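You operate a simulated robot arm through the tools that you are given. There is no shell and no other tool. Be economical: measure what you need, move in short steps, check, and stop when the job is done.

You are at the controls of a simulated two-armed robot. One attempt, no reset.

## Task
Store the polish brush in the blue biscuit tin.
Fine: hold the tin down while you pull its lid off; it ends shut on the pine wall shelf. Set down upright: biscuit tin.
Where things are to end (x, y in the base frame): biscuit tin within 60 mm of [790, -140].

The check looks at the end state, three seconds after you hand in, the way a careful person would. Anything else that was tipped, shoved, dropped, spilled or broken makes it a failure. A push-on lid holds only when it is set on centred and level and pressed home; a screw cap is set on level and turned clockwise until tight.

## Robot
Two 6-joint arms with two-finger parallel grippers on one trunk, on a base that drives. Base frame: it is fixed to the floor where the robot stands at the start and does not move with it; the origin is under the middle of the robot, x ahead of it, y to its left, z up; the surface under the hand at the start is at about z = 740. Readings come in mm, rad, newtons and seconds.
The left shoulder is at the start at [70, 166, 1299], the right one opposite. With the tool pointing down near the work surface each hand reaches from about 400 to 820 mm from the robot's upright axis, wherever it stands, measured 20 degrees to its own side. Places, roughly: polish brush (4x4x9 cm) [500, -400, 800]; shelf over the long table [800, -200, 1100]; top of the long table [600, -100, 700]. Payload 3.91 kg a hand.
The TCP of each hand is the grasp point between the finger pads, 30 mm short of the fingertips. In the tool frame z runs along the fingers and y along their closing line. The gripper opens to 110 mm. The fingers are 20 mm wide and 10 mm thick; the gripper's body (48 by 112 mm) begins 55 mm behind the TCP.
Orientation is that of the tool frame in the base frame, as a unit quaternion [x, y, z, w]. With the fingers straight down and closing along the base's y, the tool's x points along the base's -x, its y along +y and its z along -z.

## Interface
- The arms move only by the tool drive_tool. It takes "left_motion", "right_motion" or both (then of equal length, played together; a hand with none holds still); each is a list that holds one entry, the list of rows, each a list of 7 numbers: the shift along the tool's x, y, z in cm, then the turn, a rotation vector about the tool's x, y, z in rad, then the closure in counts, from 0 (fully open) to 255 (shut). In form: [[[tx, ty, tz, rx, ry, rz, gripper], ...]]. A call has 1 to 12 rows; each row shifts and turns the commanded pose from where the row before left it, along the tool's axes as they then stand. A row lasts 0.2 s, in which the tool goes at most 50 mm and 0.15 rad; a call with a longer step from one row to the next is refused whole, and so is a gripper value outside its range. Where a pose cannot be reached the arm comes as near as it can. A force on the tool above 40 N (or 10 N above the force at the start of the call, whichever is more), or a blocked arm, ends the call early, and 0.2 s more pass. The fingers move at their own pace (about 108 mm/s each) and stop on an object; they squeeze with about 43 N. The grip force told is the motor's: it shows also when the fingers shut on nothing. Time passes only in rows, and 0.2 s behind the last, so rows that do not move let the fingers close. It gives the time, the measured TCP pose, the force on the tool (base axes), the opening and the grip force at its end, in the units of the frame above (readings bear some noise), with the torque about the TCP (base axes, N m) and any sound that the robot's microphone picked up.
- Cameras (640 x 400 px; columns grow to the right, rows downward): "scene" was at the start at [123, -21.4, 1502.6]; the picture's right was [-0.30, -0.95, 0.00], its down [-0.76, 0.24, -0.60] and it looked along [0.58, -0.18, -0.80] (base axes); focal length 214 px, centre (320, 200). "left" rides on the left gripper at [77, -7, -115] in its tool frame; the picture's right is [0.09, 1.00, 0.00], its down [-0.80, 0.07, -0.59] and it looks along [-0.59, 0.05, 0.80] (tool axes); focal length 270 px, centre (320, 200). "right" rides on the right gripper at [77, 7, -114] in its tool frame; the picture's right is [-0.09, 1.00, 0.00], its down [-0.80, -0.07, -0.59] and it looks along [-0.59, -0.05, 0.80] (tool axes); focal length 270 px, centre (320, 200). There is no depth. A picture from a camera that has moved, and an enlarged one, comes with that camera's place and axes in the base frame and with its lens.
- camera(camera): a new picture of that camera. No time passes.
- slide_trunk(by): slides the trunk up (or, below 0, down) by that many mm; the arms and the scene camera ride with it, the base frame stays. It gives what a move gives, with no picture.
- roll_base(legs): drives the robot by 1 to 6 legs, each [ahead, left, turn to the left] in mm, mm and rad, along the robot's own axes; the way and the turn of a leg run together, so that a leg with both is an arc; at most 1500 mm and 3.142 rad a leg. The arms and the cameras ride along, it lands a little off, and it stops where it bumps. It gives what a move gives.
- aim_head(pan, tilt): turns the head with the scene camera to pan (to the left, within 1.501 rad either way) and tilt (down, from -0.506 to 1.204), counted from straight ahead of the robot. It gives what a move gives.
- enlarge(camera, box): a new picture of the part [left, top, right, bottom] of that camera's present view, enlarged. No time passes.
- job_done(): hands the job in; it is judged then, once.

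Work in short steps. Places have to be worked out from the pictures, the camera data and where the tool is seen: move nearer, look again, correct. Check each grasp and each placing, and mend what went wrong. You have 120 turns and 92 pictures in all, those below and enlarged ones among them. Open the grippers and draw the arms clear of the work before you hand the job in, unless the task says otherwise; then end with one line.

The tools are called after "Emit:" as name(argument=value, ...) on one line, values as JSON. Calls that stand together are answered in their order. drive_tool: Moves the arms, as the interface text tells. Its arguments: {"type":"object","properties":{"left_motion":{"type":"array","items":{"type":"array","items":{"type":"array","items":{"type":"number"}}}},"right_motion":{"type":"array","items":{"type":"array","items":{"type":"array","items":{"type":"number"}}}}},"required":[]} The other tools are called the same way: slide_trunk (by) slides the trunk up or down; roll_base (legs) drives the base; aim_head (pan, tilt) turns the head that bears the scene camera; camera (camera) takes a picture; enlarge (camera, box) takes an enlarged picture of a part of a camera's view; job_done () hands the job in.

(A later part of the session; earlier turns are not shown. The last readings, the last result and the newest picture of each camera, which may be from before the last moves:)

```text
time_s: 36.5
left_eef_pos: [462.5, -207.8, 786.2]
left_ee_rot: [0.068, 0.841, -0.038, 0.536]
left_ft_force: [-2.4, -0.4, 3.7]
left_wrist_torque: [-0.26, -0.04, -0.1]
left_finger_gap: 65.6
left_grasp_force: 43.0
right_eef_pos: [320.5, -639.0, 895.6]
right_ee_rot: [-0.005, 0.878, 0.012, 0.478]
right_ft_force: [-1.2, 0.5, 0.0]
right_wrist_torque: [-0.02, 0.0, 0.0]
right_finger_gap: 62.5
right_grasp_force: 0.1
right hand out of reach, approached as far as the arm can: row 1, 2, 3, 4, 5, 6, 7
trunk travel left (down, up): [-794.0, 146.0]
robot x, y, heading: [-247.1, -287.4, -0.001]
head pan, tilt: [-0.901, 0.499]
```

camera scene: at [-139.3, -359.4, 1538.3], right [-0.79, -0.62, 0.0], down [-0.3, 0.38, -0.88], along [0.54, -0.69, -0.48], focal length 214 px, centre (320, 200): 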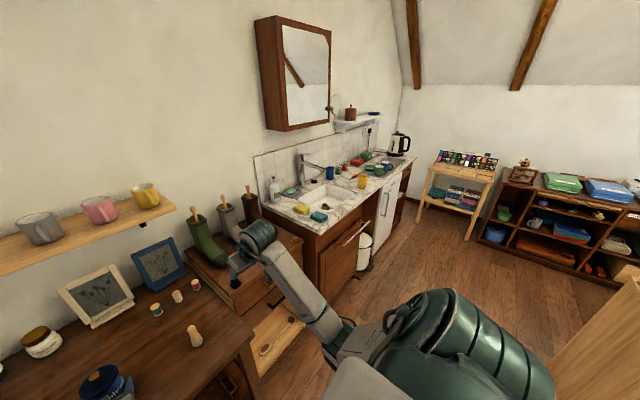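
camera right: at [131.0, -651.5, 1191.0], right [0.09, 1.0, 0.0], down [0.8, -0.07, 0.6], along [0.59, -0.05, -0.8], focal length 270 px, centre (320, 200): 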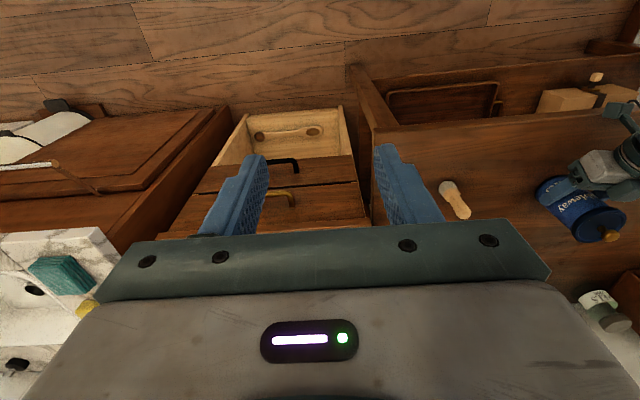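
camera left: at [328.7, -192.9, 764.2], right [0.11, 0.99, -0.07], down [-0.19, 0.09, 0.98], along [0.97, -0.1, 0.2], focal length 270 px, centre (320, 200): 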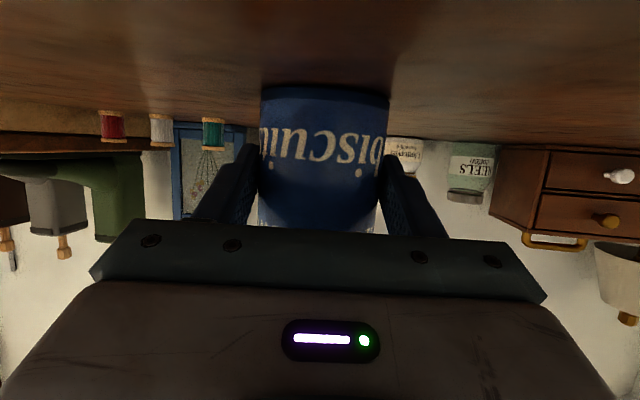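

This posture keeps being limiting. I'll imitate the path that worked for the left arm: retreat in front of the table and let the right arm hang down first.

Emit:
drive_tool(right_motion=[[[2.2, 0, -3.36, 0, 0.1, 0, 110], [2.5, 0, -3.1, 0, 0.1, 0, 110], [2.8, 0, -2.8, 0, 0.1, 0, 110], [3.06, 0, -2.57, 0, 0.1, 0, 110], [3.3, 0, -2.2, 0, 0.1, 0, 110], [3.5, 0, -1.9, 0, 0.1, 0, 110], [1.5, 0, 3.7, 0, 0.1, 0, 110], [1.1, 0, 3.85, 0, 0.1, 0, 110], [0.7, 0, 3.94, 0, 0.1, 0, 110], [0.28, 0, 4, 0, 0.1, 0, 110], [0, 0, 4, 0, 0, 0, 110], [0, 0, 4, 0, 0, 0, 110]]])

Emit:
camera(camera="scene")

```text
time_s: 39.1
left_eef_pos: [464.4, -207.4, 787.2]
left_ee_rot: [0.067, 0.841, -0.037, 0.536]
left_ft_force: [-1.8, -2.0, 4.6]
left_wrist_torque: [-0.32, -0.1, -0.06]
left_finger_gap: 65.5
left_grasp_force: 42.9
right_eef_pos: [65.9, -650.3, 694.4]
right_ee_rot: [0.016, 1.0, 0.001, 0.002]
right_ft_force: [0.3, -1.2, 0.3]
right_wrist_torque: [0.01, -0.02, 0.01]
right_finger_gap: 62.8
right_grasp_force: 0.1
right hand out of reach, approached as far as the arm can: row 11, 12
trunk travel left (down, up): [-794.0, 146.0]
robot x, y, heading: [-247.2, -285.6, -0.002]
head pan, tilt: [-0.901, 0.499]
```

```text
65 pictures are left
camera scene: at [-139.6, -359.6, 1538.3], right [-0.79, -0.62, 0.0], down [-0.3, 0.38, -0.88], along [0.54, -0.69, -0.48], focal length 214 px, centre (320, 200)
```

scene: 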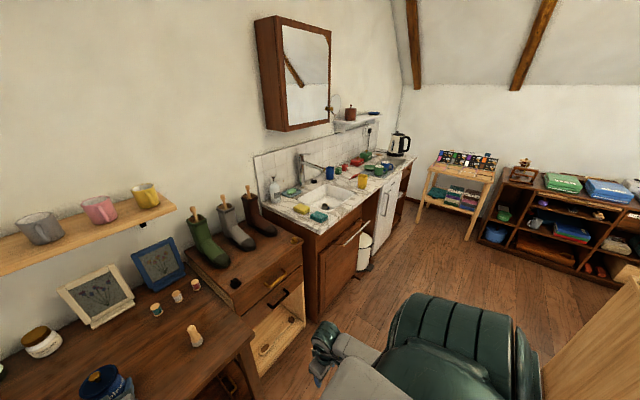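

It hangs in front of the table now. I'll test moving inward and forward from here.

Emit:
drive_tool(right_motion=[[[0, 2, -2, 0, 0, 0, 110], [0, 3, -2, 0, 0, 0, 110], [0, 3, -2, 0, 0, 0, 110], [0, 3, -2, 0, 0, 0, 110]]])

```text
time_s: 40.1
left_eef_pos: [463.2, -206.9, 786.2]
left_ee_rot: [0.067, 0.841, -0.038, 0.536]
left_ft_force: [-1.4, 0.9, 3.9]
left_wrist_torque: [-0.21, -0.05, -0.03]
left_finger_gap: 65.8
left_grasp_force: 43.0
right_eef_pos: [61.0, -590.8, 786.1]
right_ee_rot: [0.002, 1.0, 0.005, -0.001]
right_ft_force: [0.1, 0.0, -0.7]
right_wrist_torque: [-0.03, 0.01, 0.02]
right_finger_gap: 62.6
right_grasp_force: 0.0
right hand out of reach, approached as far as the arm can: row 1, 2, 3, 4
trunk travel left (down, up): [-794.0, 146.0]
robot x, y, heading: [-246.1, -288.5, -0.004]
head pan, tilt: [-0.901, 0.499]
```

It's moving inward. I'll go forward over the table edge now, mirroring the left arm's route.

Emit:
drive_tool(right_motion=[[[-1, 1, -3, 0, 0, 0, 110], [-1, 1, -3, 0, 0, 0, 110], [-3, 2, 0, 0, -0.05, 0, 110], [-4, 0, 0, 0, -0.05, 0, 110], [-4, 0, 0, 0, -0.1, 0, 110], [-4, 0, 0, 0, 0, 0, 110]]])

```text
time_s: 41.5
left_eef_pos: [464.1, -208.3, 787.0]
left_ee_rot: [0.066, 0.841, -0.037, 0.536]
left_ft_force: [2.4, -0.4, 4.9]
left_wrist_torque: [-0.23, -0.28, 0.08]
left_finger_gap: 65.5
left_grasp_force: 43.2
right_eef_pos: [225.0, -600.4, 869.0]
right_ee_rot: [0.005, 0.995, 0.002, 0.099]
right_ft_force: [0.3, -0.1, -0.2]
right_wrist_torque: [0.02, 0.01, -0.01]
right_finger_gap: 62.6
right_grasp_force: 0.1
right hand out of reach, approached as far as the arm can: row 1, 2, 3, 4, 5, 6
trunk travel left (down, up): [-794.0, 146.0]
robot x, y, heading: [-248.1, -286.7, -0.003]
head pan, tilt: [-0.901, 0.499]
```

I'll follow the left arm's starting posture exactly by letting the right arm hang nearly straight beside the trunk, mirroring the left start pose, to reset its configuration.

Emit:
drive_tool(right_motion=[[[3.9, 0, -0.8, 0, 0.05, 0, 110], [3.9, 0, -0.7, 0, 0.05, 0, 110], [3.9, 0, -0.5, 0, 0.05, 0, 110], [4, 0, -0.2, 0, 0.05, 0, 110], [4, 0, 0, 0, 0, 0, 110], [2.5, 0, 4, 0, 0, 0, 110], [2.5, 0, 4, 0, 0, 0, 110], [2.5, 0, 4, 0, 0, 0, 110], [2.5, 0, 4, 0, 0, 0, 110], [2.5, 0, 4, 0, 0, 0, 110], [2.5, 0, 4, 0, 0, 0, 110], [2.5, 0, 4, 0, 0, 0, 110]]])

Emit:
drive_tool(right_motion=[[[0.5, 0, 4, 0, 0, 0, 110], [0, 0, 4.5, 0, 0, 0, 110], [0, 0, 4.5, 0, 0, 0, 110], [0, 0, 4.5, 0, 0, 0, 110], [0, 0, 4.5, 0, 0, 0, 110]]])

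```text
time_s: 44.1
left_eef_pos: [463.3, -208.3, 784.9]
left_ee_rot: [0.067, 0.84, -0.037, 0.537]
left_ft_force: [-1.7, -0.7, 5.0]
left_wrist_torque: [-0.22, 0.01, -0.08]
left_finger_gap: 65.4
left_grasp_force: 43.1
right_eef_pos: [-152.5, -643.3, 624.2]
right_ee_rot: [0.012, 1.0, -0.001, 0.001]
right_ft_force: [-0.7, 0.1, -0.4]
right_wrist_torque: [0.0, 0.02, -0.04]
right_finger_gap: 62.2
right_grasp_force: 0.1
right hand out of reach, approached as far as the arm can: row 9, 10, 11, 12
trunk travel left (down, up): [-794.0, 146.0]
robot x, y, heading: [-242.8, -287.6, -0.001]
head pan, tilt: [-0.901, 0.499]
```

```text
time_s: 45.3
left_eef_pos: [462.5, -207.9, 785.6]
left_ee_rot: [0.067, 0.841, -0.037, 0.536]
left_ft_force: [-2.0, 0.0, 3.7]
left_wrist_torque: [-0.18, 0.0, -0.06]
left_finger_gap: 65.4
left_grasp_force: 43.0
right_eef_pos: [-167.1, -645.8, 578.8]
right_ee_rot: [0.046, 0.999, 0.002, 0.0]
right_ft_force: [0.6, 0.4, -0.1]
right_wrist_torque: [0.01, -0.01, -0.05]
right_finger_gap: 62.4
right_grasp_force: 0.0
right hand out of reach, approached as far as the arm can: row 1, 2, 3, 4, 5
trunk travel left (down, up): [-794.0, 146.0]
robot x, y, heading: [-247.4, -288.0, 0.0]
head pan, tilt: [-0.901, 0.499]
```

Still limited at z 579. I'll look at the posture, tilting the head down towards the arm.

Emit:
aim_head(pan=-1.2, tilt=1.1)

Emit:
camera(camera="scene")

Emit:
camera(camera="right")

```text
time_s: 46.3
left_eef_pos: [463.5, -206.8, 786.5]
left_ee_rot: [0.067, 0.841, -0.038, 0.536]
left_ft_force: [-3.2, 0.1, 3.5]
left_wrist_torque: [-0.14, -0.04, -0.04]
left_finger_gap: 65.3
left_grasp_force: 43.2
right_eef_pos: [-167.8, -645.4, 580.3]
right_ee_rot: [0.046, 0.999, 0.001, 0.0]
right_ft_force: [0.6, 0.1, 0.4]
right_wrist_torque: [0.02, 0.01, -0.02]
right_finger_gap: 62.8
right_grasp_force: 0.1
trunk travel left (down, up): [-794.0, 146.0]
robot x, y, heading: [-247.8, -288.8, -0.006]
head pan, tilt: [-1.201, 1.1]
```

```text
64 pictures are left
camera scene: at [-173.1, -346.8, 1490.6], right [-0.93, -0.36, 0.0], down [-0.32, 0.83, -0.45], along [0.16, -0.42, -0.89], focal length 214 px, centre (320, 200)
```

scene: 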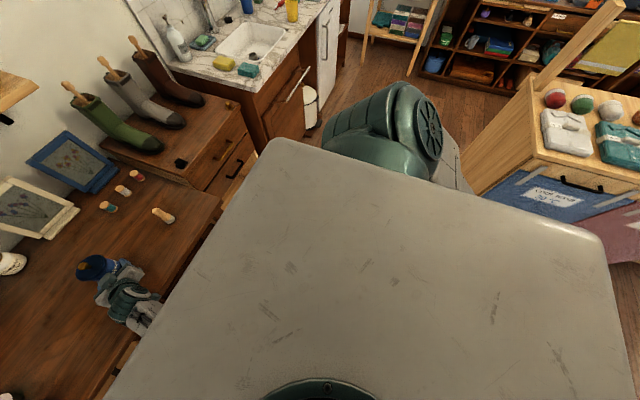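

```text
63 pictures are left
camera right: at [-243.4, -631.9, 694.4], right [0.18, 0.98, 0.0], down [0.79, -0.15, 0.59], along [0.59, -0.1, -0.8], focal length 270 px, centre (320, 200)
```

right: 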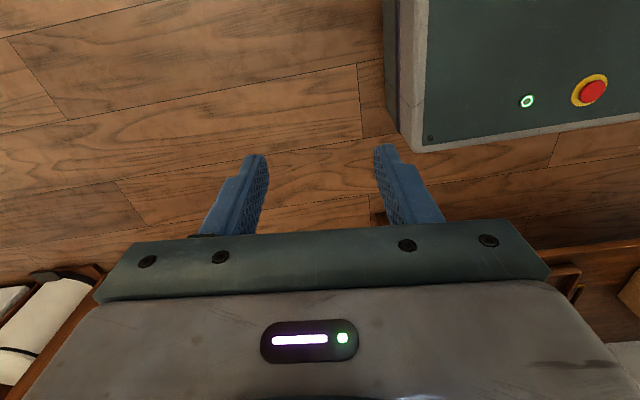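

The orientation drifts clockwise each time it gets stuck, so the last wrist joint may be at its stop. I'll yaw the tool clockwise 0.75 rad and test descending and moving in.

Emit:
drive_tool(right_motion=[[[0, 0, -2, 0, 0, 0.15, 110], [0, 0, -2, 0, 0, 0.15, 110], [0, 0, 0, 0, 0, 0.15, 110], [0, 0, 0, 0, 0, 0.15, 110], [0, 0, 0, 0, 0, 0.15, 110], [0, 0, 4, 0, 0, 0, 110], [0, 0, 4, 0, 0, 0, 110], [0, 0, 4, 0, 0, 0, 110], [0, 0, 4, 0, 0, 0, 110]]])

```text
time_s: 48.3
left_eef_pos: [463.7, -207.5, 785.9]
left_ee_rot: [0.067, 0.841, -0.037, 0.536]
left_ft_force: [1.8, -0.2, 2.9]
left_wrist_torque: [-0.17, -0.15, -0.01]
left_finger_gap: 65.3
left_grasp_force: 43.1
right_eef_pos: [-168.2, -645.1, 459.3]
right_ee_rot: [0.394, 0.919, 0.001, -0.001]
right_ft_force: [-0.6, 0.9, 0.1]
right_wrist_torque: [0.02, -0.02, -0.01]
right_finger_gap: 62.3
right_grasp_force: 0.2
trunk travel left (down, up): [-794.0, 146.0]
robot x, y, heading: [-248.3, -287.4, -0.007]
head pan, tilt: [-1.201, 1.1]
```

That was it: the wrist roll was at its stop, and a clockwise yaw frees the arm. I'll go back up with this yaw.

Emit:
drive_tool(right_motion=[[[0, 0, -4.5, 0, 0, 0.1, 110], [0, 0, -4.5, 0, 0, 0.1, 110], [0, 0, -4.5, 0, 0, 0.1, 110], [0, 0, -4.5, 0, 0, 0, 110], [0, 0, -4.5, 0, 0, 0, 110], [0, 0, -4.5, 0, 0, 0, 110], [0, 0, -4.5, 0, 0, 0, 110], [0, 0, -4.5, 0, 0, 0, 110], [0, 0, -4.5, 0, 0, 0, 110], [0, 0, -4.5, 0, 0, 0, 110]]])

```text
time_s: 50.5
left_eef_pos: [463.5, -206.9, 787.1]
left_ee_rot: [0.067, 0.84, -0.037, 0.537]
left_ft_force: [2.5, -1.5, 4.9]
left_wrist_torque: [-0.26, -0.21, 0.04]
left_finger_gap: 65.4
left_grasp_force: 43.1
right_eef_pos: [-141.1, -640.8, 854.2]
right_ee_rot: [0.528, 0.849, 0.002, -0.001]
right_ft_force: [0.0, -0.6, -0.1]
right_wrist_torque: [0.03, -0.03, -0.05]
right_finger_gap: 62.6
right_grasp_force: 0.1
right hand out of reach, approached as far as the arm can: row 8, 9, 10
trunk travel left (down, up): [-794.0, 146.0]
robot x, y, heading: [-246.4, -288.5, 0.001]
head pan, tilt: [-1.201, 1.1]
```

Free so far. I'll go forward and inward along the tool's closing axis, gaining a little height.

Emit:
drive_tool(right_motion=[[[0, 4.4, -0.5, 0, 0, 0, 110], [0, 4.4, -0.5, 0, 0, 0, 110], [0, 4.4, -1, 0, 0, 0, 110], [0, 4.4, -1, 0, 0, 0, 110], [0, 4.4, -1.5, 0, 0, 0, 110], [0, 4.4, -1.5, 0, 0, 0, 110], [0, 4.4, -1.5, 0, 0, 0, 110], [0, 4.4, -1.5, 0, 0, 0, 110], [0, 4.4, -1.5, 0, 0, 0, 110]]])

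```text
time_s: 52.5
left_eef_pos: [463.3, -208.0, 786.7]
left_ee_rot: [0.067, 0.84, -0.037, 0.537]
left_ft_force: [3.3, -0.2, 4.2]
left_wrist_torque: [-0.23, -0.24, 0.08]
left_finger_gap: 65.2
left_grasp_force: 42.9
right_eef_pos: [180.0, -591.2, 848.7]
right_ee_rot: [0.527, 0.85, 0.007, -0.002]
right_ft_force: [-0.6, 0.3, 0.3]
right_wrist_torque: [0.03, 0.0, 0.01]
right_finger_gap: 62.8
right_grasp_force: 0.0
right hand out of reach, approached as far as the arm can: row 4, 5, 6, 7, 8, 9
trunk travel left (down, up): [-794.0, 146.0]
robot x, y, heading: [-245.4, -288.5, -0.004]
head pan, tilt: [-1.201, 1.1]
```

It's limited again as it pans inward. I'll add more clockwise yaw and carry on.

Emit:
drive_tool(right_motion=[[[0, 0, 0, 0, 0, 0.15, 110], [0, 0, 0, 0, 0, 0.15, 110], [0, 0, 0, 0, 0, 0.15, 110], [-2, 2, -1, 0, 0, 0.1, 110], [-3, 2, -1, 0, 0, 0, 110], [3, 2, -1, 0, 0, 0, 110], [3, 2, -1, 0, 0, 0, 110]]])

```text
time_s: 54.1
left_eef_pos: [461.9, -207.1, 785.0]
left_ee_rot: [0.067, 0.841, -0.037, 0.536]
left_ft_force: [0.9, 2.1, 4.5]
left_wrist_torque: [-0.08, -0.12, 0.1]
left_finger_gap: 65.5
left_grasp_force: 43.1
right_eef_pos: [262.0, -612.1, 861.8]
right_ee_rot: [0.737, 0.675, 0.005, -0.003]
right_ft_force: [0.3, 1.2, 0.0]
right_wrist_torque: [0.03, 0.0, -0.03]
right_finger_gap: 62.2
right_grasp_force: 0.0
right hand out of reach, approached as far as the arm can: row 4, 6, 7
trunk travel left (down, up): [-794.0, 146.0]
robot x, y, heading: [-244.9, -288.3, -0.003]
head pan, tilt: [-1.201, 1.1]
```

The y-limit doesn't depend on yaw. I'll look at the posture again before choosing another way.

Emit:
aim_head(pan=-0.4, tilt=1.0)

Emit:
camera(camera="scene")

```text
time_s: 55.2
left_eef_pos: [462.8, -207.0, 785.9]
left_ee_rot: [0.066, 0.841, -0.036, 0.536]
left_ft_force: [0.9, -1.0, 4.7]
left_wrist_torque: [-0.31, -0.1, -0.05]
left_finger_gap: 65.7
left_grasp_force: 43.1
right_eef_pos: [260.3, -611.4, 861.9]
right_ee_rot: [0.738, 0.675, 0.006, -0.003]
right_ft_force: [0.4, -0.5, 0.6]
right_wrist_torque: [-0.04, 0.0, 0.02]
right_finger_gap: 62.6
right_grasp_force: 0.1
trunk travel left (down, up): [-794.0, 146.0]
robot x, y, heading: [-249.3, -292.9, -0.004]
head pan, tilt: [-0.4, 1.0]
```

```text
62 pictures are left
camera scene: at [-131.5, -315.5, 1497.2], right [-0.39, -0.92, 0.0], down [-0.77, 0.33, -0.54], along [0.5, -0.21, -0.84], focal length 214 px, centre (320, 200)
```

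scene: 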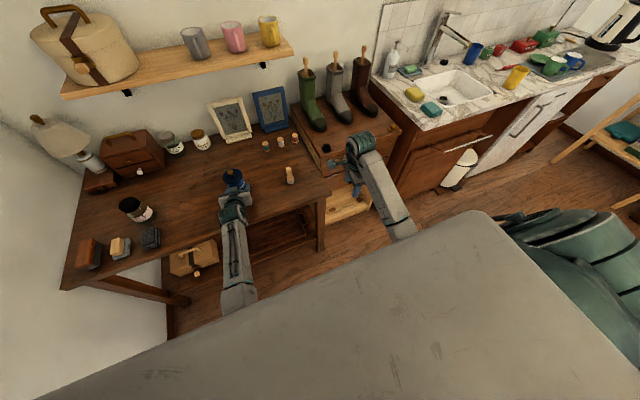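

The forearm plane sits outboard of the shoulder and won't pan past straight ahead. I'll test whether tilting the fingertips inward extends the hand toward the centre.

Emit:
drive_tool(right_motion=[[[0, 0, -2, 0, 0.15, 0, 110], [0, 0, 0, 0, 0.15, 0, 110], [0, 0, 0, 0, 0.15, 0, 110], [0, 0, 0, 0, 0.15, 0, 110], [3, 0, 0, 0, 0, 0, 110], [3, 0, 0, 0, 0, 0, 110], [3, 0, 0, 0, 0, 0, 110], [3, 0, 0, 0, 0, 0, 110]]])

```text
time_s: 57.0
left_eef_pos: [463.0, -206.5, 785.5]
left_ee_rot: [0.067, 0.84, -0.038, 0.537]
left_ft_force: [-0.2, 1.2, 4.1]
left_wrist_torque: [-0.17, -0.15, 0.04]
left_finger_gap: 65.2
left_grasp_force: 43.3
right_eef_pos: [266.0, -510.0, 951.0]
right_ee_rot: [0.705, 0.644, 0.218, -0.2]
right_ft_force: [0.4, -0.1, -0.1]
right_wrist_torque: [-0.04, 0.04, 0.02]
right_finger_gap: 62.4
right_grasp_force: 0.0
trunk travel left (down, up): [-794.0, 146.0]
robot x, y, heading: [-244.9, -287.9, -0.003]
head pan, tilt: [-0.4, 1.0]
```

Tilting inward works with no reach warning. I'll continue towards the tin at this height.

Emit:
drive_tool(right_motion=[[[3.4, 1.6, 2.3, 0, 0, 0, 110], [3.4, 1.6, 2.3, 0, 0, 0, 110], [3.4, 1.6, 2.3, 0, 0, 0, 110], [3.4, 1.6, 2.3, 0, 0, 0, 110]]])

```text
time_s: 58.0
left_eef_pos: [463.7, -208.4, 787.1]
left_ee_rot: [0.067, 0.84, -0.038, 0.537]
left_ft_force: [1.2, 0.7, 5.5]
left_wrist_torque: [-0.12, -0.19, 0.09]
left_finger_gap: 65.1
left_grasp_force: 43.4
right_eef_pos: [345.7, -350.5, 951.6]
right_ee_rot: [0.705, 0.645, 0.218, -0.2]
right_ft_force: [-0.4, 0.4, -0.9]
right_wrist_torque: [0.03, 0.0, 0.02]
right_finger_gap: 62.7
right_grasp_force: 0.0
trunk travel left (down, up): [-794.0, 146.0]
robot x, y, heading: [-248.3, -289.0, -0.003]
head pan, tilt: [-0.4, 1.0]
```

Excellent, the hand now moves freely into the centre. I'll move over the knob at z about 955 and level the tool on the way.

Emit:
drive_tool(right_motion=[[[2.5, 2.5, 1.7, 0, 0, 0, 110], [2.5, 2.5, 1.7, 0, 0, 0, 110], [2.5, 2.5, 1.7, 0, -0.1, 0, 110], [2.6, 2.5, 1.5, 0, -0.1, 0, 110], [2.7, 2.5, 1.3, 0, -0.1, 0, 110]]])

Emit:
aim_head(pan=0.0, tilt=0.85)

Emit:
camera(camera="scene")

Emit:
camera(camera="right")

```text
time_s: 59.2
left_eef_pos: [461.2, -206.1, 785.7]
left_ee_rot: [0.067, 0.841, -0.039, 0.536]
left_ft_force: [0.3, -0.4, 0.2]
left_wrist_torque: [0.0, 0.13, 0.0]
left_finger_gap: 65.5
left_grasp_force: 43.0
right_eef_pos: [546.6, -248.2, 958.6]
right_ee_rot: [0.721, 0.667, 0.135, -0.13]
right_ft_force: [-6.2, -0.1, -14.0]
right_wrist_torque: [0.34, -0.46, -0.13]
right_finger_gap: 62.7
right_grasp_force: 0.0
right hand out of reach, approached as far as the arm can: row 3, 4, 5
trunk travel left (down, up): [-794.0, 146.0]
robot x, y, heading: [-247.6, -287.9, -0.006]
head pan, tilt: [-0.4, 1.0]
```

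```text
time_s: 60.1
left_eef_pos: [463.3, -208.2, 786.1]
left_ee_rot: [0.067, 0.841, -0.037, 0.536]
left_ft_force: [-0.5, -1.7, 3.7]
left_wrist_torque: [-0.25, -0.08, -0.04]
left_finger_gap: 65.3
left_grasp_force: 42.8
right_eef_pos: [552.9, -248.7, 964.7]
right_ee_rot: [0.721, 0.666, 0.143, -0.128]
right_ft_force: [0.6, -0.7, 0.9]
right_wrist_torque: [0.01, 0.0, 0.03]
right_finger_gap: 62.6
right_grasp_force: 0.1
trunk travel left (down, up): [-794.0, 146.0]
robot x, y, heading: [-245.4, -288.2, -0.005]
head pan, tilt: [0.0, 0.85]
```

```text
61 pictures are left
camera scene: at [-117.3, -288.4, 1508.3], right [0.0, -1.0, 0.0], down [-0.75, 0.0, -0.66], along [0.66, 0.0, -0.75], focal length 214 px, centre (320, 200)
```

scene: 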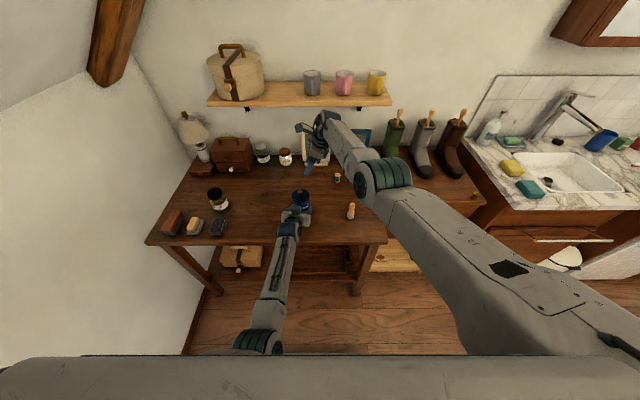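

```text
60 pictures are left
camera right: at [561.4, -221.5, 1100.1], right [0.99, -0.16, -0.03], down [-0.15, -0.96, 0.25], along [-0.07, -0.24, -0.97], focal length 270 px, centre (320, 200)
```

right: 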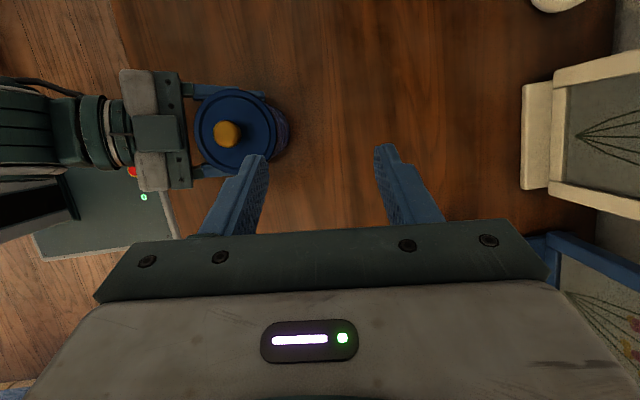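

The right arm jumped to an elbow-up posture over the table and nothing looks disturbed. I'll level the tool and bring it above the knob.

Emit:
drive_tool(right_motion=[[[1, -2.4, 0.4, 0, -0.13, 0, 110], [1.2, -2.4, 0.2, 0, -0.13, 0, 110], [1.4, -2.2, 0, 0, -0.125, 0, 110]]])

Emit:
camera(camera="right")

```text
time_s: 60.9
left_eef_pos: [463.2, -207.5, 785.6]
left_ee_rot: [0.067, 0.84, -0.037, 0.536]
left_ft_force: [-0.5, 2.4, 4.0]
left_wrist_torque: [-0.12, -0.1, 0.01]
left_finger_gap: 65.6
left_grasp_force: 43.4
right_eef_pos: [532.3, -239.9, 985.2]
right_ee_rot: [0.722, 0.671, 0.085, -0.145]
right_ft_force: [0.3, 0.1, -0.8]
right_wrist_torque: [0.03, 0.03, -0.01]
right_finger_gap: 62.5
right_grasp_force: 0.0
right hand out of reach, approached as far as the arm can: row 1, 2, 3
trunk travel left (down, up): [-794.0, 146.0]
robot x, y, heading: [-245.8, -287.5, -0.007]
head pan, tilt: [0.0, 0.85]
```

```text
59 pictures are left
camera right: at [554.1, -204.0, 1118.1], right [0.98, -0.14, -0.12], down [-0.09, -0.94, 0.31], along [-0.16, -0.3, -0.94], focal length 270 px, centre (320, 200)
```

right: 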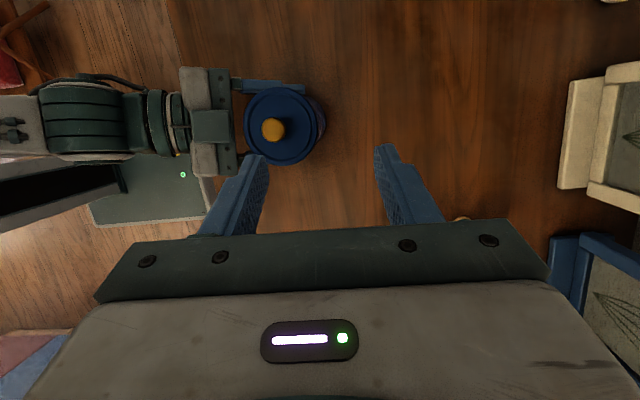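

Now the wrist is wound the other way for this posture. I'll turn the tool counter-clockwise back to its normal yaw, in place.

Emit:
drive_tool(right_motion=[[[0, 0, 0, 0, 0, -0.15, 110], [0, 0, 0, 0, 0, -0.15, 110], [0, 0, 0, 0, 0, -0.15, 110], [0, 0, 0, 0, 0, -0.15, 110], [0, 0, 0, 0, 0, -0.15, 110], [0, 0, 0, 0, 0, -0.15, 110], [0, 0, 0, 0, 0, -0.15, 110], [0, 0, 0, 0, 0, -0.15, 110], [0, 0, 0, 0, 0, -0.15, 110], [0, 0, 0, 0, 0, -0.15, 110]]])

Emit:
camera(camera="scene")

```text
time_s: 63.1
left_eef_pos: [462.6, -207.1, 785.6]
left_ee_rot: [0.068, 0.841, -0.038, 0.535]
left_ft_force: [-0.7, -0.3, 3.7]
left_wrist_torque: [-0.18, -0.1, 0.01]
left_finger_gap: 65.3
left_grasp_force: 43.4
right_eef_pos: [533.0, -240.8, 987.2]
right_ee_rot: [0.069, 0.983, 0.161, -0.048]
right_ft_force: [0.6, 0.1, 0.5]
right_wrist_torque: [-0.01, 0.01, 0.01]
right_finger_gap: 62.7
right_grasp_force: 0.1
trunk travel left (down, up): [-794.0, 146.0]
robot x, y, heading: [-248.6, -285.4, -0.004]
head pan, tilt: [0.0, 0.85]
```

```text
58 pictures are left
camera scene: at [-117.2, -287.9, 1508.3], right [0.0, -1.0, 0.0], down [-0.75, 0.0, -0.66], along [0.66, 0.0, -0.75], focal length 214 px, centre (320, 200)
```

scene: 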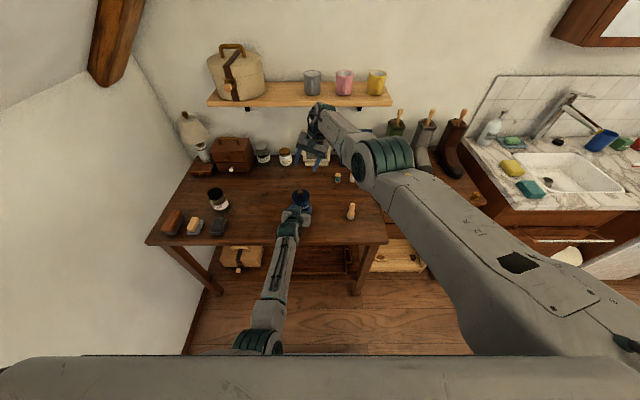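

The yaw is restored without trouble. I'll level the tool and go above the knob.

Emit:
drive_tool(right_motion=[[[1.57, 0.42, 1.3, 0.11, -0.025, 0, 110], [1.6, 0.7, 1.0, 0.11, -0.025, 0, 110], [1.6, 0.9, 0.8, 0.11, -0.025, 0, 110]]])

Emit:
camera(camera="right")

```text
time_s: 63.9
left_eef_pos: [462.6, -207.5, 785.7]
left_ee_rot: [0.067, 0.841, -0.037, 0.536]
left_ft_force: [-0.9, 0.6, 3.4]
left_wrist_torque: [-0.15, -0.06, -0.01]
left_finger_gap: 65.3
left_grasp_force: 42.8
right_eef_pos: [527.0, -235.6, 1001.4]
right_ee_rot: [0.068, 0.984, 0.154, -0.062]
right_ft_force: [0.2, 1.1, -0.3]
right_wrist_torque: [0.0, 0.0, 0.0]
right_finger_gap: 62.7
right_grasp_force: 0.0
right hand out of reach, approached as far as the arm can: row 1, 2, 3
trunk travel left (down, up): [-794.0, 146.0]
robot x, y, heading: [-243.2, -288.6, -0.001]
head pan, tilt: [0.0, 0.85]
```

```text
57 pictures are left
camera right: at [465.1, -256.3, 1123.6], right [0.24, 0.93, 0.28], down [0.84, -0.34, 0.42], along [0.49, 0.13, -0.86], focal length 270 px, centre (320, 200)
```

right: 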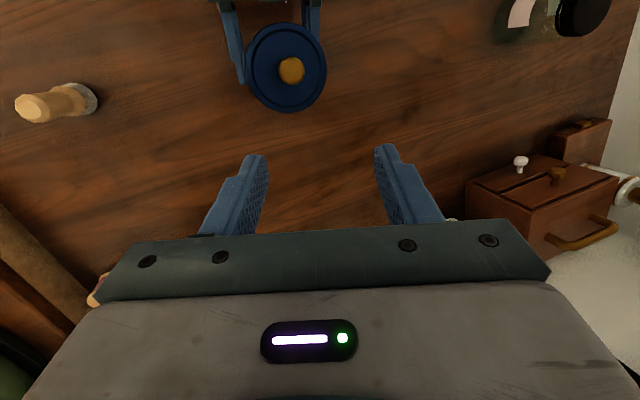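

I'll probe which direction is limiting, starting straight down and then back.

Emit:
drive_tool(right_motion=[[[-0.43, -0.88, 2.84, 0, 0, 0, 110]]])

Emit:
drive_tool(right_motion=[[[2.95, -0.5, 0.3, 0, 0, 0, 110]]])

Emit:
drive_tool(right_motion=[[[0, 0, 0, 0.12, 0, 0, 110]]])

```text
time_s: 64.3
left_eef_pos: [462.3, -206.8, 787.2]
left_ee_rot: [0.068, 0.84, -0.038, 0.536]
left_ft_force: [-1.3, 0.0, 3.3]
left_wrist_torque: [-0.19, -0.07, -0.04]
left_finger_gap: 65.2
left_grasp_force: 42.8
right_eef_pos: [528.9, -236.1, 998.4]
right_ee_rot: [0.068, 0.984, 0.154, -0.062]
right_ft_force: [-0.1, -0.3, -0.5]
right_wrist_torque: [0.01, -0.02, 0.0]
right_finger_gap: 62.6
right_grasp_force: 0.0
right hand out of reach, approached as far as the arm can: row 1
trunk travel left (down, up): [-794.0, 146.0]
robot x, y, heading: [-246.0, -285.9, -0.006]
head pan, tilt: [0.0, 0.85]
```

```text
time_s: 64.7
left_eef_pos: [463.2, -206.8, 786.7]
left_ee_rot: [0.067, 0.841, -0.037, 0.536]
left_ft_force: [-0.5, 0.6, 3.9]
left_wrist_torque: [-0.13, -0.08, -0.01]
left_finger_gap: 65.3
left_grasp_force: 42.6
right_eef_pos: [524.8, -233.6, 997.8]
right_ee_rot: [0.068, 0.984, 0.154, -0.063]
right_ft_force: [0.0, -0.7, -0.2]
right_wrist_torque: [0.02, 0.01, 0.0]
right_finger_gap: 62.4
right_grasp_force: 0.1
right hand out of reach, approached as far as the arm can: row 1
trunk travel left (down, up): [-794.0, 146.0]
robot x, y, heading: [-246.2, -287.9, -0.001]
head pan, tilt: [0.0, 0.85]
```

```text
time_s: 65.1
left_eef_pos: [463.5, -207.1, 786.6]
left_ee_rot: [0.068, 0.84, -0.038, 0.536]
left_ft_force: [-0.4, 0.0, 4.4]
left_wrist_torque: [-0.19, -0.08, -0.03]
left_finger_gap: 65.4
left_grasp_force: 43.4
right_eef_pos: [524.8, -232.9, 998.1]
right_ee_rot: [0.069, 0.983, 0.155, -0.064]
right_ft_force: [0.0, 0.0, -0.6]
right_wrist_torque: [-0.01, 0.04, 0.02]
right_finger_gap: 62.5
right_grasp_force: 0.0
right hand out of reach, approached as far as the arm can: row 1
trunk travel left (down, up): [-794.0, 146.0]
robot x, y, heading: [-246.4, -290.2, -0.005]
head pan, tilt: [0.0, 0.85]
```

Everything towards level is blocked in this wrist solution. I'll try increasing the inward tilt slightly while lowering, to see whether the arm can come down at all.

Emit:
drive_tool(right_motion=[[[0, 0, 0, -0.15, 0, 0, 110], [0, 0, 0, -0.15, 0, 0, 110], [-0.4, -1.2, 2.7, 0, 0, 0, 110], [-0.4, -1.2, 2.7, 0, 0, 0, 110], [2.5, 0, 0, 0, 0, 0, 110]]])

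```text
time_s: 66.3
left_eef_pos: [462.0, -207.9, 785.5]
left_ee_rot: [0.067, 0.841, -0.037, 0.536]
left_ft_force: [0.1, -0.5, -0.8]
left_wrist_torque: [-0.05, -0.06, 0.01]
left_finger_gap: 65.5
left_grasp_force: 43.1
right_eef_pos: [506.6, -233.6, 936.7]
right_ee_rot: [0.078, 0.949, 0.299, -0.052]
right_ft_force: [-0.1, -0.4, 1.2]
right_wrist_torque: [-0.01, 0.01, -0.01]
right_finger_gap: 62.6
right_grasp_force: 0.1
right hand out of reach, approached as far as the arm can: row 1, 2, 3, 4
trunk travel left (down, up): [-794.0, 146.0]
robot x, y, heading: [-247.3, -285.7, 0.001]
head pan, tilt: [0.0, 0.85]
```

With a 35° inward tilt it comes down fine. I'll work tilted: turn the tool clockwise 90° so the fingers close along x and stay at equal heights on the knob.

Emit:
drive_tool(right_motion=[[[0, 0, 0, 0, 0, 0.15, 110], [0, 0, 0, 0, 0, 0.15, 110], [0, 0, 0, 0, 0, 0.15, 110], [0, 0, 0, 0, 0, 0.15, 110], [0, 0, 0, 0, 0, 0.15, 110], [0, 0, 0, 0, 0, 0.15, 110], [0, 0, 0, 0, 0, 0.15, 110], [0, 0, 0, 0, 0, 0.15, 110], [0, 0, 0, 0, 0, 0.15, 110], [0, 0, 0, 0, 0, 0.12, 110]]])

Emit:
camera(camera="right")

Emit:
enlarge(camera="scene", box=[240, 100, 400, 260])

```text
time_s: 68.5
left_eef_pos: [462.8, -206.8, 787.0]
left_ee_rot: [0.067, 0.84, -0.038, 0.537]
left_ft_force: [-1.0, -1.4, 3.6]
left_wrist_torque: [-0.18, -0.03, -0.03]
left_finger_gap: 65.6
left_grasp_force: 42.8
right_eef_pos: [505.8, -235.4, 935.7]
right_ee_rot: [0.694, 0.652, 0.188, -0.241]
right_ft_force: [0.8, -0.2, -0.4]
right_wrist_torque: [0.03, 0.02, -0.01]
right_finger_gap: 62.5
right_grasp_force: 0.0
trunk travel left (down, up): [-794.0, 146.0]
robot x, y, heading: [-247.3, -286.7, -0.0]
head pan, tilt: [0.0, 0.85]
```

```text
56 pictures are left
camera right: at [524.3, -238.8, 1072.4], right [0.98, -0.11, -0.14], down [-0.1, -0.99, 0.03], along [-0.14, -0.02, -0.99], focal length 270 px, centre (320, 200)
```

right: 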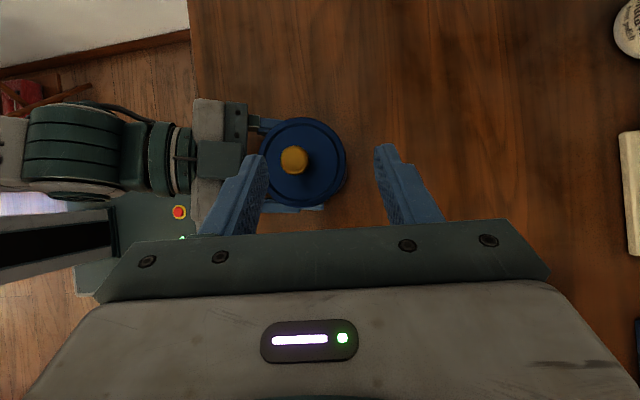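

```text
2.50 times, centred on (320, 180) of scene
camera zoom: at [-117.2, -288.1, 1508.3], right [0.0, -1.0, 0.0], down [-0.75, 0.0, -0.66], along [0.66, 0.0, -0.75], focal length 536 px, centre (320, 250)
```

zoom: 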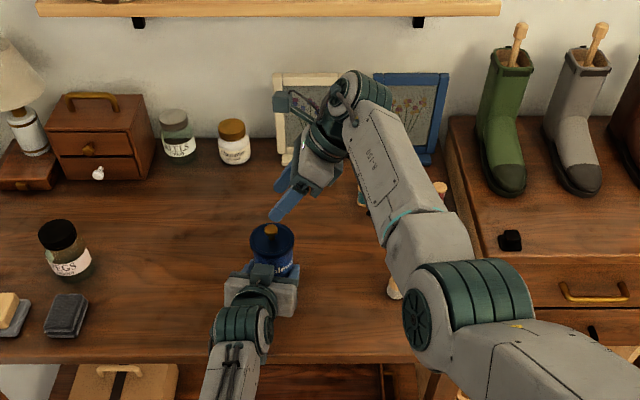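

The knob is at about (481, -209, 866). I'll level the closing line, narrow the opening to about 45 mm and go to a hover 40 mm back along the finger axis.

Emit:
drive_tool(right_motion=[[[0, 0, 0, 0, 0, -0.15, 150], [-0.9, -1.2, 0.4, 0, 0, 0, 150], [-0.9, -1.2, 0.4, 0, 0, 0, 150]]])

Emit:
camera(camera="right")

Emit:
enlarge(camera="scene", box=[260, 160, 340, 210])

```text
time_s: 69.3
left_eef_pos: [463.8, -206.8, 785.9]
left_ee_rot: [0.067, 0.84, -0.037, 0.537]
left_ft_force: [-0.5, -1.4, 3.2]
left_wrist_torque: [-0.19, -0.06, -0.03]
left_finger_gap: 65.3
left_grasp_force: 43.0
right_eef_pos: [481.6, -247.8, 917.9]
right_ee_rot: [0.643, 0.702, 0.205, -0.226]
right_ft_force: [-0.2, 0.1, 0.4]
right_wrist_torque: [0.01, 0.05, 0.02]
right_finger_gap: 45.4
right_grasp_force: 0.1
trunk travel left (down, up): [-794.0, 146.0]
robot x, y, heading: [-246.3, -284.5, -0.002]
head pan, tilt: [0.0, 0.85]
```

```text
54 pictures are left
camera right: at [489.2, -251.4, 1056.1], right [1.0, 0.02, -0.05], down [0.02, -1.0, 0.02], along [-0.05, -0.02, -1.0], focal length 270 px, centre (320, 200)
```

right: 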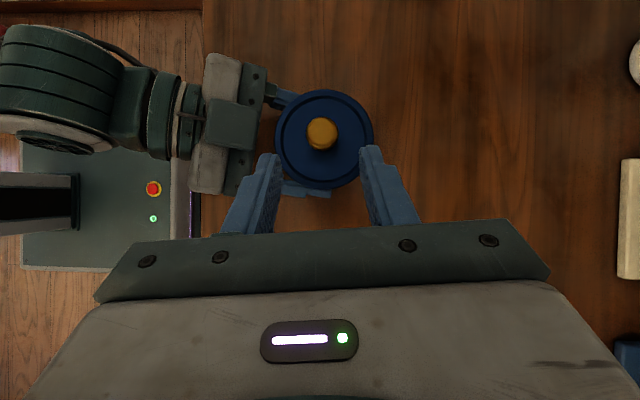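

```text
8.00 times, centred on (300, 185) of scene
camera zoom: at [-117.1, -288.2, 1508.3], right [0.0, -1.0, 0.0], down [-0.75, 0.0, -0.66], along [0.66, 0.0, -0.75], focal length 1716 px, centre (480, 320)
```

zoom: 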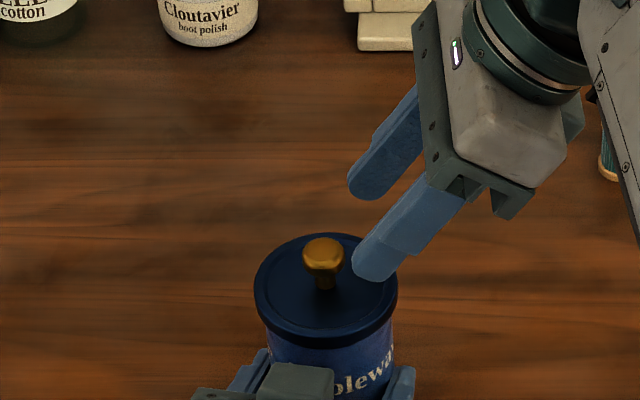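

Aligned, with the knob's head centred near z 871. I'll advance along the fingers to straddle it.

Emit:
drive_tool(right_motion=[[[0.2, 0.1, 1.8, 0, 0, 0, 150], [0.17, 0.12, 1.85, 0, 0, 0, 150]]])

Emit:
enlarge(camera="scene", box=[260, 160, 340, 210])

Emit:
enlarge(camera="right", box=[220, 60, 420, 240])

```text
time_s: 69.9
left_eef_pos: [463.6, -206.9, 786.3]
left_ee_rot: [0.067, 0.841, -0.038, 0.536]
left_ft_force: [-0.6, 0.4, 2.5]
left_wrist_torque: [-0.14, -0.09, -0.02]
left_finger_gap: 65.3
left_grasp_force: 42.5
right_eef_pos: [481.7, -223.5, 890.1]
right_ee_rot: [0.643, 0.703, 0.205, -0.225]
right_ft_force: [-0.3, -0.5, -1.0]
right_wrist_torque: [-0.02, -0.02, 0.01]
right_finger_gap: 45.4
right_grasp_force: 0.0
trunk travel left (down, up): [-794.0, 146.0]
robot x, y, heading: [-246.6, -287.9, -0.002]
head pan, tilt: [0.0, 0.85]
```

```text
8.00 times, centred on (300, 185) of scene
camera zoom: at [-117.1, -287.8, 1508.3], right [0.0, -1.0, 0.0], down [-0.75, 0.0, -0.66], along [0.66, 0.0, -0.75], focal length 1716 px, centre (480, 320)
```

zoom: 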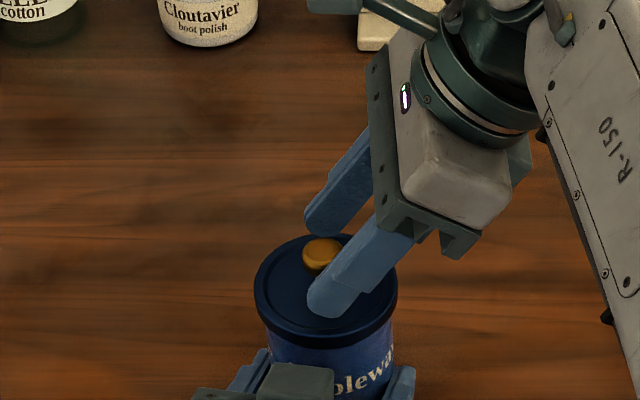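

```text
2.22 times, centred on (320, 150) of right
camera zoom: at [489.7, -227.3, 1029.2], right [1.0, 0.02, -0.05], down [0.02, -1.0, 0.02], along [-0.05, -0.02, -1.0], focal length 601 px, centre (320, 311)
```

zoom: 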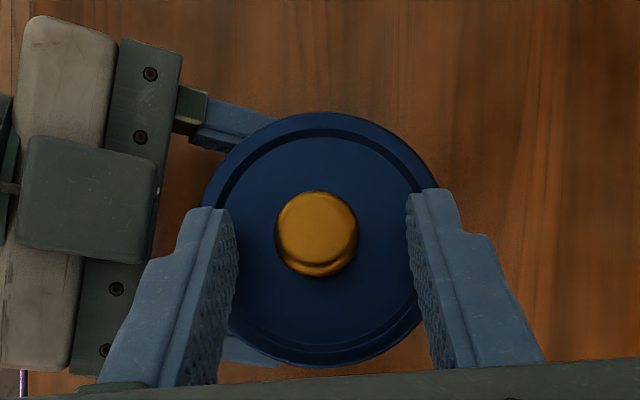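

The knob sits between the pads. I'll close on it.

Emit:
drive_tool(right_motion=[[[0, 0, 0, 0, 0, 0, 200], [0, 0, 0, 0, 0, 0, 255], [0, 0, 0, 0, 0, 0, 255]]])

```text
time_s: 70.7
left_eef_pos: [463.1, -207.1, 784.9]
left_ee_rot: [0.067, 0.841, -0.038, 0.536]
left_ft_force: [8.6, 3.0, 0.2]
left_wrist_torque: [-0.49, 0.78, 0.04]
left_finger_gap: 65.2
left_grasp_force: 43.1
right_eef_pos: [481.7, -223.5, 890.7]
right_ee_rot: [0.643, 0.702, 0.204, -0.226]
right_ft_force: [-9.7, -4.2, 3.8]
right_wrist_torque: [-0.01, 0.2, 0.14]
right_finger_gap: 19.2
right_grasp_force: 43.3
trunk travel left (down, up): [-794.0, 146.0]
robot x, y, heading: [-246.2, -287.6, -0.004]
head pan, tilt: [0.0, 0.85]
```

The knob is gripped (19 mm). I'll pull straight up in small steps while the left hand holds the tin.

Emit:
drive_tool(right_motion=[[[0.29, 0, -0.41, 0, 0, 0, 255], [0.29, 0, -0.41, 0, 0, 0, 255], [0.29, 0, -0.41, 0, 0, 0, 255], [0.29, 0, -0.41, 0, 0, 0, 255]]])

Emit:
enlarge(camera="scene", box=[260, 160, 340, 210])

```text
time_s: 71.7
left_eef_pos: [463.3, -207.0, 786.3]
left_ee_rot: [0.067, 0.841, -0.037, 0.536]
left_ft_force: [0.6, -0.6, 2.7]
left_wrist_torque: [-0.16, -0.1, 0.03]
left_finger_gap: 65.3
left_grasp_force: 43.2
right_eef_pos: [482.7, -224.1, 910.3]
right_ee_rot: [0.643, 0.703, 0.204, -0.226]
right_ft_force: [0.3, 0.0, -0.5]
right_wrist_torque: [0.03, 0.01, 0.02]
right_finger_gap: 19.1
right_grasp_force: 43.0
trunk travel left (down, up): [-794.0, 146.0]
robot x, y, heading: [-246.9, -287.7, -0.001]
head pan, tilt: [0.0, 0.85]
heard: snap
```

```text
8.00 times, centred on (300, 185) of scene
camera zoom: at [-116.8, -288.0, 1508.3], right [0.0, -1.0, 0.0], down [-0.75, 0.0, -0.66], along [0.66, 0.0, -0.75], focal length 1716 px, centre (480, 320)
```

zoom: 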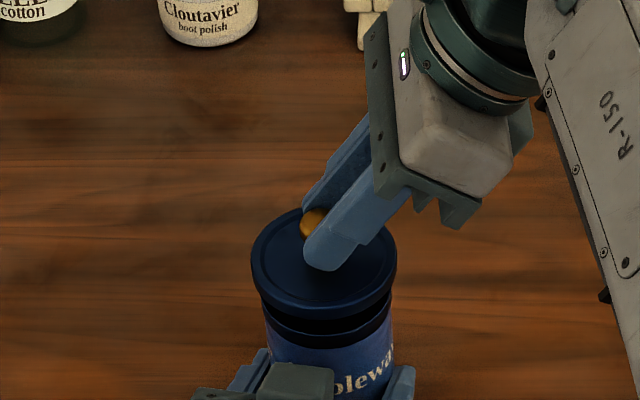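

The lid came off with a snap. I'll lift it clear and carry it to the empty spot near (570, -320).

Emit:
drive_tool(right_motion=[[[1.16, 0, -1.62, 0, 0, 0, 255], [1.16, 0, -1.62, 0, 0, 0, 255], [-2.4, 1.94, -1.73, 0, 0, 0, 255], [-2.4, 1.94, -1.73, 0, 0, 0, 255], [-2.4, 1.94, -1.73, 0, 0, 0, 255], [-2.4, 1.94, -1.73, 0, 0, 0, 255]]])

Emit:
camera(camera="scene")

```text
time_s: 73.1
left_eef_pos: [463.5, -208.3, 786.0]
left_ee_rot: [0.066, 0.841, -0.037, 0.536]
left_ft_force: [1.6, -2.1, 4.3]
left_wrist_torque: [-0.28, -0.2, 0.02]
left_finger_gap: 65.1
left_grasp_force: 43.0
right_eef_pos: [551.6, -316.3, 952.4]
right_ee_rot: [0.643, 0.703, 0.205, -0.225]
right_ft_force: [-0.6, 0.6, 0.3]
right_wrist_torque: [-0.01, 0.02, 0.01]
right_finger_gap: 19.4
right_grasp_force: 42.6
right hand out of reach, approached as far as the arm can: row 6
trunk travel left (down, up): [-794.0, 146.0]
robot x, y, heading: [-246.7, -285.7, -0.006]
head pan, tilt: [0.0, 0.85]
```

```text
49 pictures are left
camera scene: at [-116.9, -287.9, 1508.3], right [0.0, -1.0, 0.0], down [-0.75, 0.0, -0.66], along [0.66, 0.0, -0.75], focal length 214 px, centre (320, 200)
```

scene: 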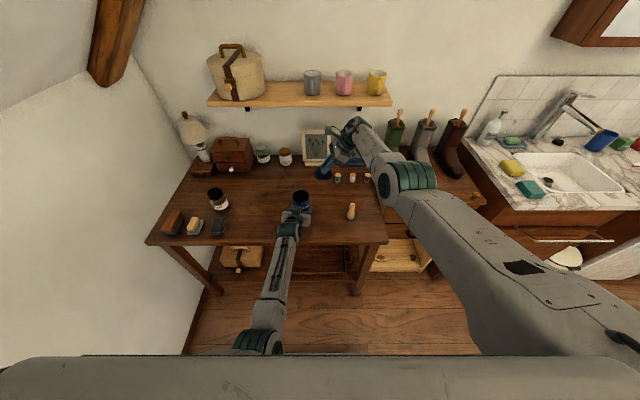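

It's clear of everything at (552, -316). I'll descend here in steps and watch for limits.

Emit:
drive_tool(right_motion=[[[-2.3, 0, 3.2, 0, 0, 0, 255], [-2.3, 0, 3.2, 0, 0, 0, 255], [-2.3, 0, 3.2, 0, 0, 0, 255]]])

```text
time_s: 73.9
left_eef_pos: [463.5, -207.6, 787.1]
left_ee_rot: [0.067, 0.841, -0.037, 0.536]
left_ft_force: [-1.1, -0.4, 3.6]
left_wrist_torque: [-0.21, -0.06, -0.01]
left_finger_gap: 65.5
left_grasp_force: 43.0
right_eef_pos: [522.9, -327.1, 859.9]
right_ee_rot: [0.643, 0.703, 0.205, -0.225]
right_ft_force: [-0.6, 0.4, -0.8]
right_wrist_torque: [-0.02, 0.01, 0.02]
right_finger_gap: 19.2
right_grasp_force: 43.0
right hand out of reach, approached as far as the arm can: row 1, 2, 3
trunk travel left (down, up): [-794.0, 146.0]
robot x, y, heading: [-248.4, -287.3, 0.001]
head pan, tilt: [0.0, 0.85]
```

It slides slightly toward the robot but stays level. The spot near (505, -320) is still free, so I'll continue to just above the table.

Emit:
drive_tool(right_motion=[[[-1.75, -0.4, 2.4, 0, 0, 0, 255], [-1.75, -0.4, 2.4, 0, 0, 0, 255]]])

Emit:
enlarge(camera="scene", box=[270, 160, 390, 235])

```text
time_s: 74.5
left_eef_pos: [464.3, -206.9, 784.5]
left_ee_rot: [0.067, 0.84, -0.037, 0.537]
left_ft_force: [-1.2, -0.7, 3.5]
left_wrist_torque: [-0.16, -0.06, -0.05]
left_finger_gap: 65.2
left_grasp_force: 43.2
right_eef_pos: [498.8, -336.2, 806.9]
right_ee_rot: [0.642, 0.704, 0.205, -0.227]
right_ft_force: [0.3, -0.3, -0.8]
right_wrist_torque: [-0.02, 0.02, -0.01]
right_finger_gap: 19.3
right_grasp_force: 43.2
right hand out of reach, approached as far as the arm can: row 1, 2
trunk travel left (down, up): [-794.0, 146.0]
robot x, y, heading: [-245.0, -286.0, -0.003]
head pan, tilt: [0.0, 0.85]
```

```text
5.33 times, centred on (330, 198) of scene
camera zoom: at [-117.0, -288.3, 1508.4], right [0.0, -1.0, 0.0], down [-0.75, 0.0, -0.66], along [0.66, 0.0, -0.75], focal length 1144 px, centre (267, 213)
```

zoom: 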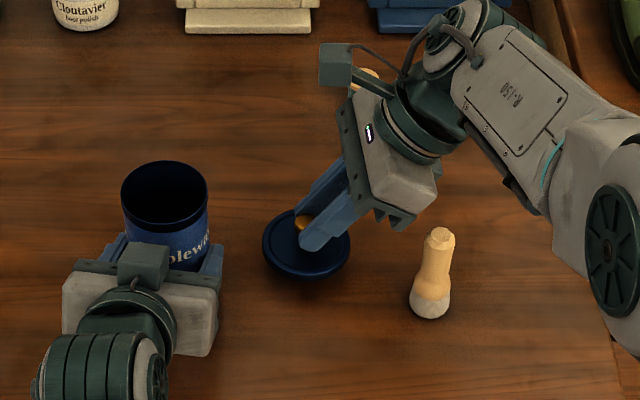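

The lid hovers about 15 mm over clear table. I'll lower it gently until contact.

Emit:
drive_tool(right_motion=[[[-0.35, -0.1, 0.48, 0, 0, 0, 255], [-0.29, -0.1, 0.41, 0, 0, 0, 255], [-0.23, 0, 0.32, 0, 0, 0, 255]]])

```text
time_s: 75.3
left_eef_pos: [463.2, -207.2, 786.5]
left_ee_rot: [0.067, 0.84, -0.038, 0.537]
left_ft_force: [-0.3, -0.2, 3.5]
left_wrist_torque: [-0.13, -0.06, -0.06]
left_finger_gap: 65.5
left_grasp_force: 42.9
right_eef_pos: [494.6, -337.3, 794.8]
right_ee_rot: [0.643, 0.703, 0.205, -0.226]
right_ft_force: [-1.0, -0.4, 0.0]
right_wrist_torque: [-0.01, -0.02, 0.0]
right_finger_gap: 19.6
right_grasp_force: 43.0
right hand out of reach, approached as far as the arm can: row 3
trunk travel left (down, up): [-794.0, 146.0]
robot x, y, heading: [-248.4, -288.1, 0.0]
head pan, tilt: [0.0, 0.85]
```

No contact yet at z 795, so I'll lower a few more millimetres.

Emit:
drive_tool(right_motion=[[[-0.2, -0.1, 0.28, 0, 0, 0, 255], [-0.2, -0.1, 0.28, 0, 0, 0, 255]]])

Emit:
enlarge(camera="scene", box=[300, 180, 360, 218])

```text
time_s: 75.9
left_eef_pos: [463.8, -207.0, 785.3]
left_ee_rot: [0.068, 0.841, -0.038, 0.536]
left_ft_force: [0.0, -0.4, 3.3]
left_wrist_torque: [-0.15, -0.07, -0.04]
left_finger_gap: 65.3
left_grasp_force: 42.3
right_eef_pos: [492.8, -339.9, 789.4]
right_ee_rot: [0.643, 0.702, 0.205, -0.226]
right_ft_force: [-0.2, -0.3, -0.3]
right_wrist_torque: [-0.04, 0.02, 0.02]
right_finger_gap: 19.3
right_grasp_force: 42.9
trunk travel left (down, up): [-794.0, 146.0]
robot x, y, heading: [-245.7, -284.9, -0.001]
head pan, tilt: [0.0, 0.85]
```

```text
10.53 times, centred on (330, 199) of scene
camera zoom: at [-117.1, -288.1, 1508.3], right [0.0, -1.0, 0.0], down [-0.75, 0.0, -0.66], along [0.66, 0.0, -0.75], focal length 2258 px, centre (215, 210)
```

zoom: 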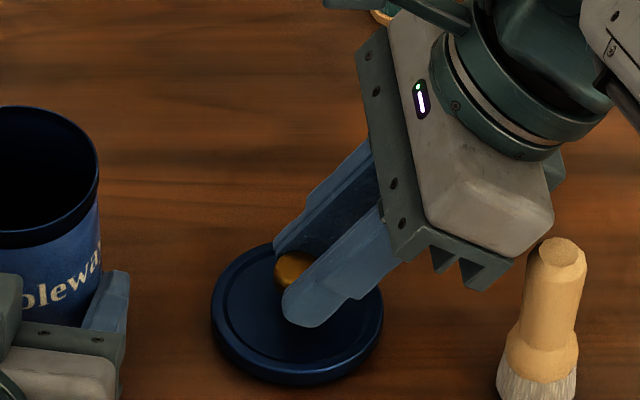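

Very near. I'll continue in 2.5 mm steps.

Emit:
drive_tool(right_motion=[[[-0.15, -0.05, 0.2, 0, 0, 0, 255], [-0.15, -0.05, 0.2, 0, 0, 0, 255]]])

```text
time_s: 76.5
left_eef_pos: [463.3, -208.0, 786.0]
left_ee_rot: [0.068, 0.841, -0.038, 0.536]
left_ft_force: [-0.5, 0.9, 3.2]
left_wrist_torque: [-0.15, -0.08, -0.04]
left_finger_gap: 65.4
left_grasp_force: 42.8
right_eef_pos: [491.8, -339.2, 786.4]
right_ee_rot: [0.643, 0.703, 0.205, -0.225]
right_ft_force: [-0.1, -0.4, 0.0]
right_wrist_torque: [0.01, -0.03, -0.03]
right_finger_gap: 19.2
right_grasp_force: 42.9
right hand out of reach, approached as far as the arm can: row 2
trunk travel left (down, up): [-794.0, 146.0]
robot x, y, heading: [-247.3, -285.9, -0.004]
head pan, tilt: [0.0, 0.85]
```

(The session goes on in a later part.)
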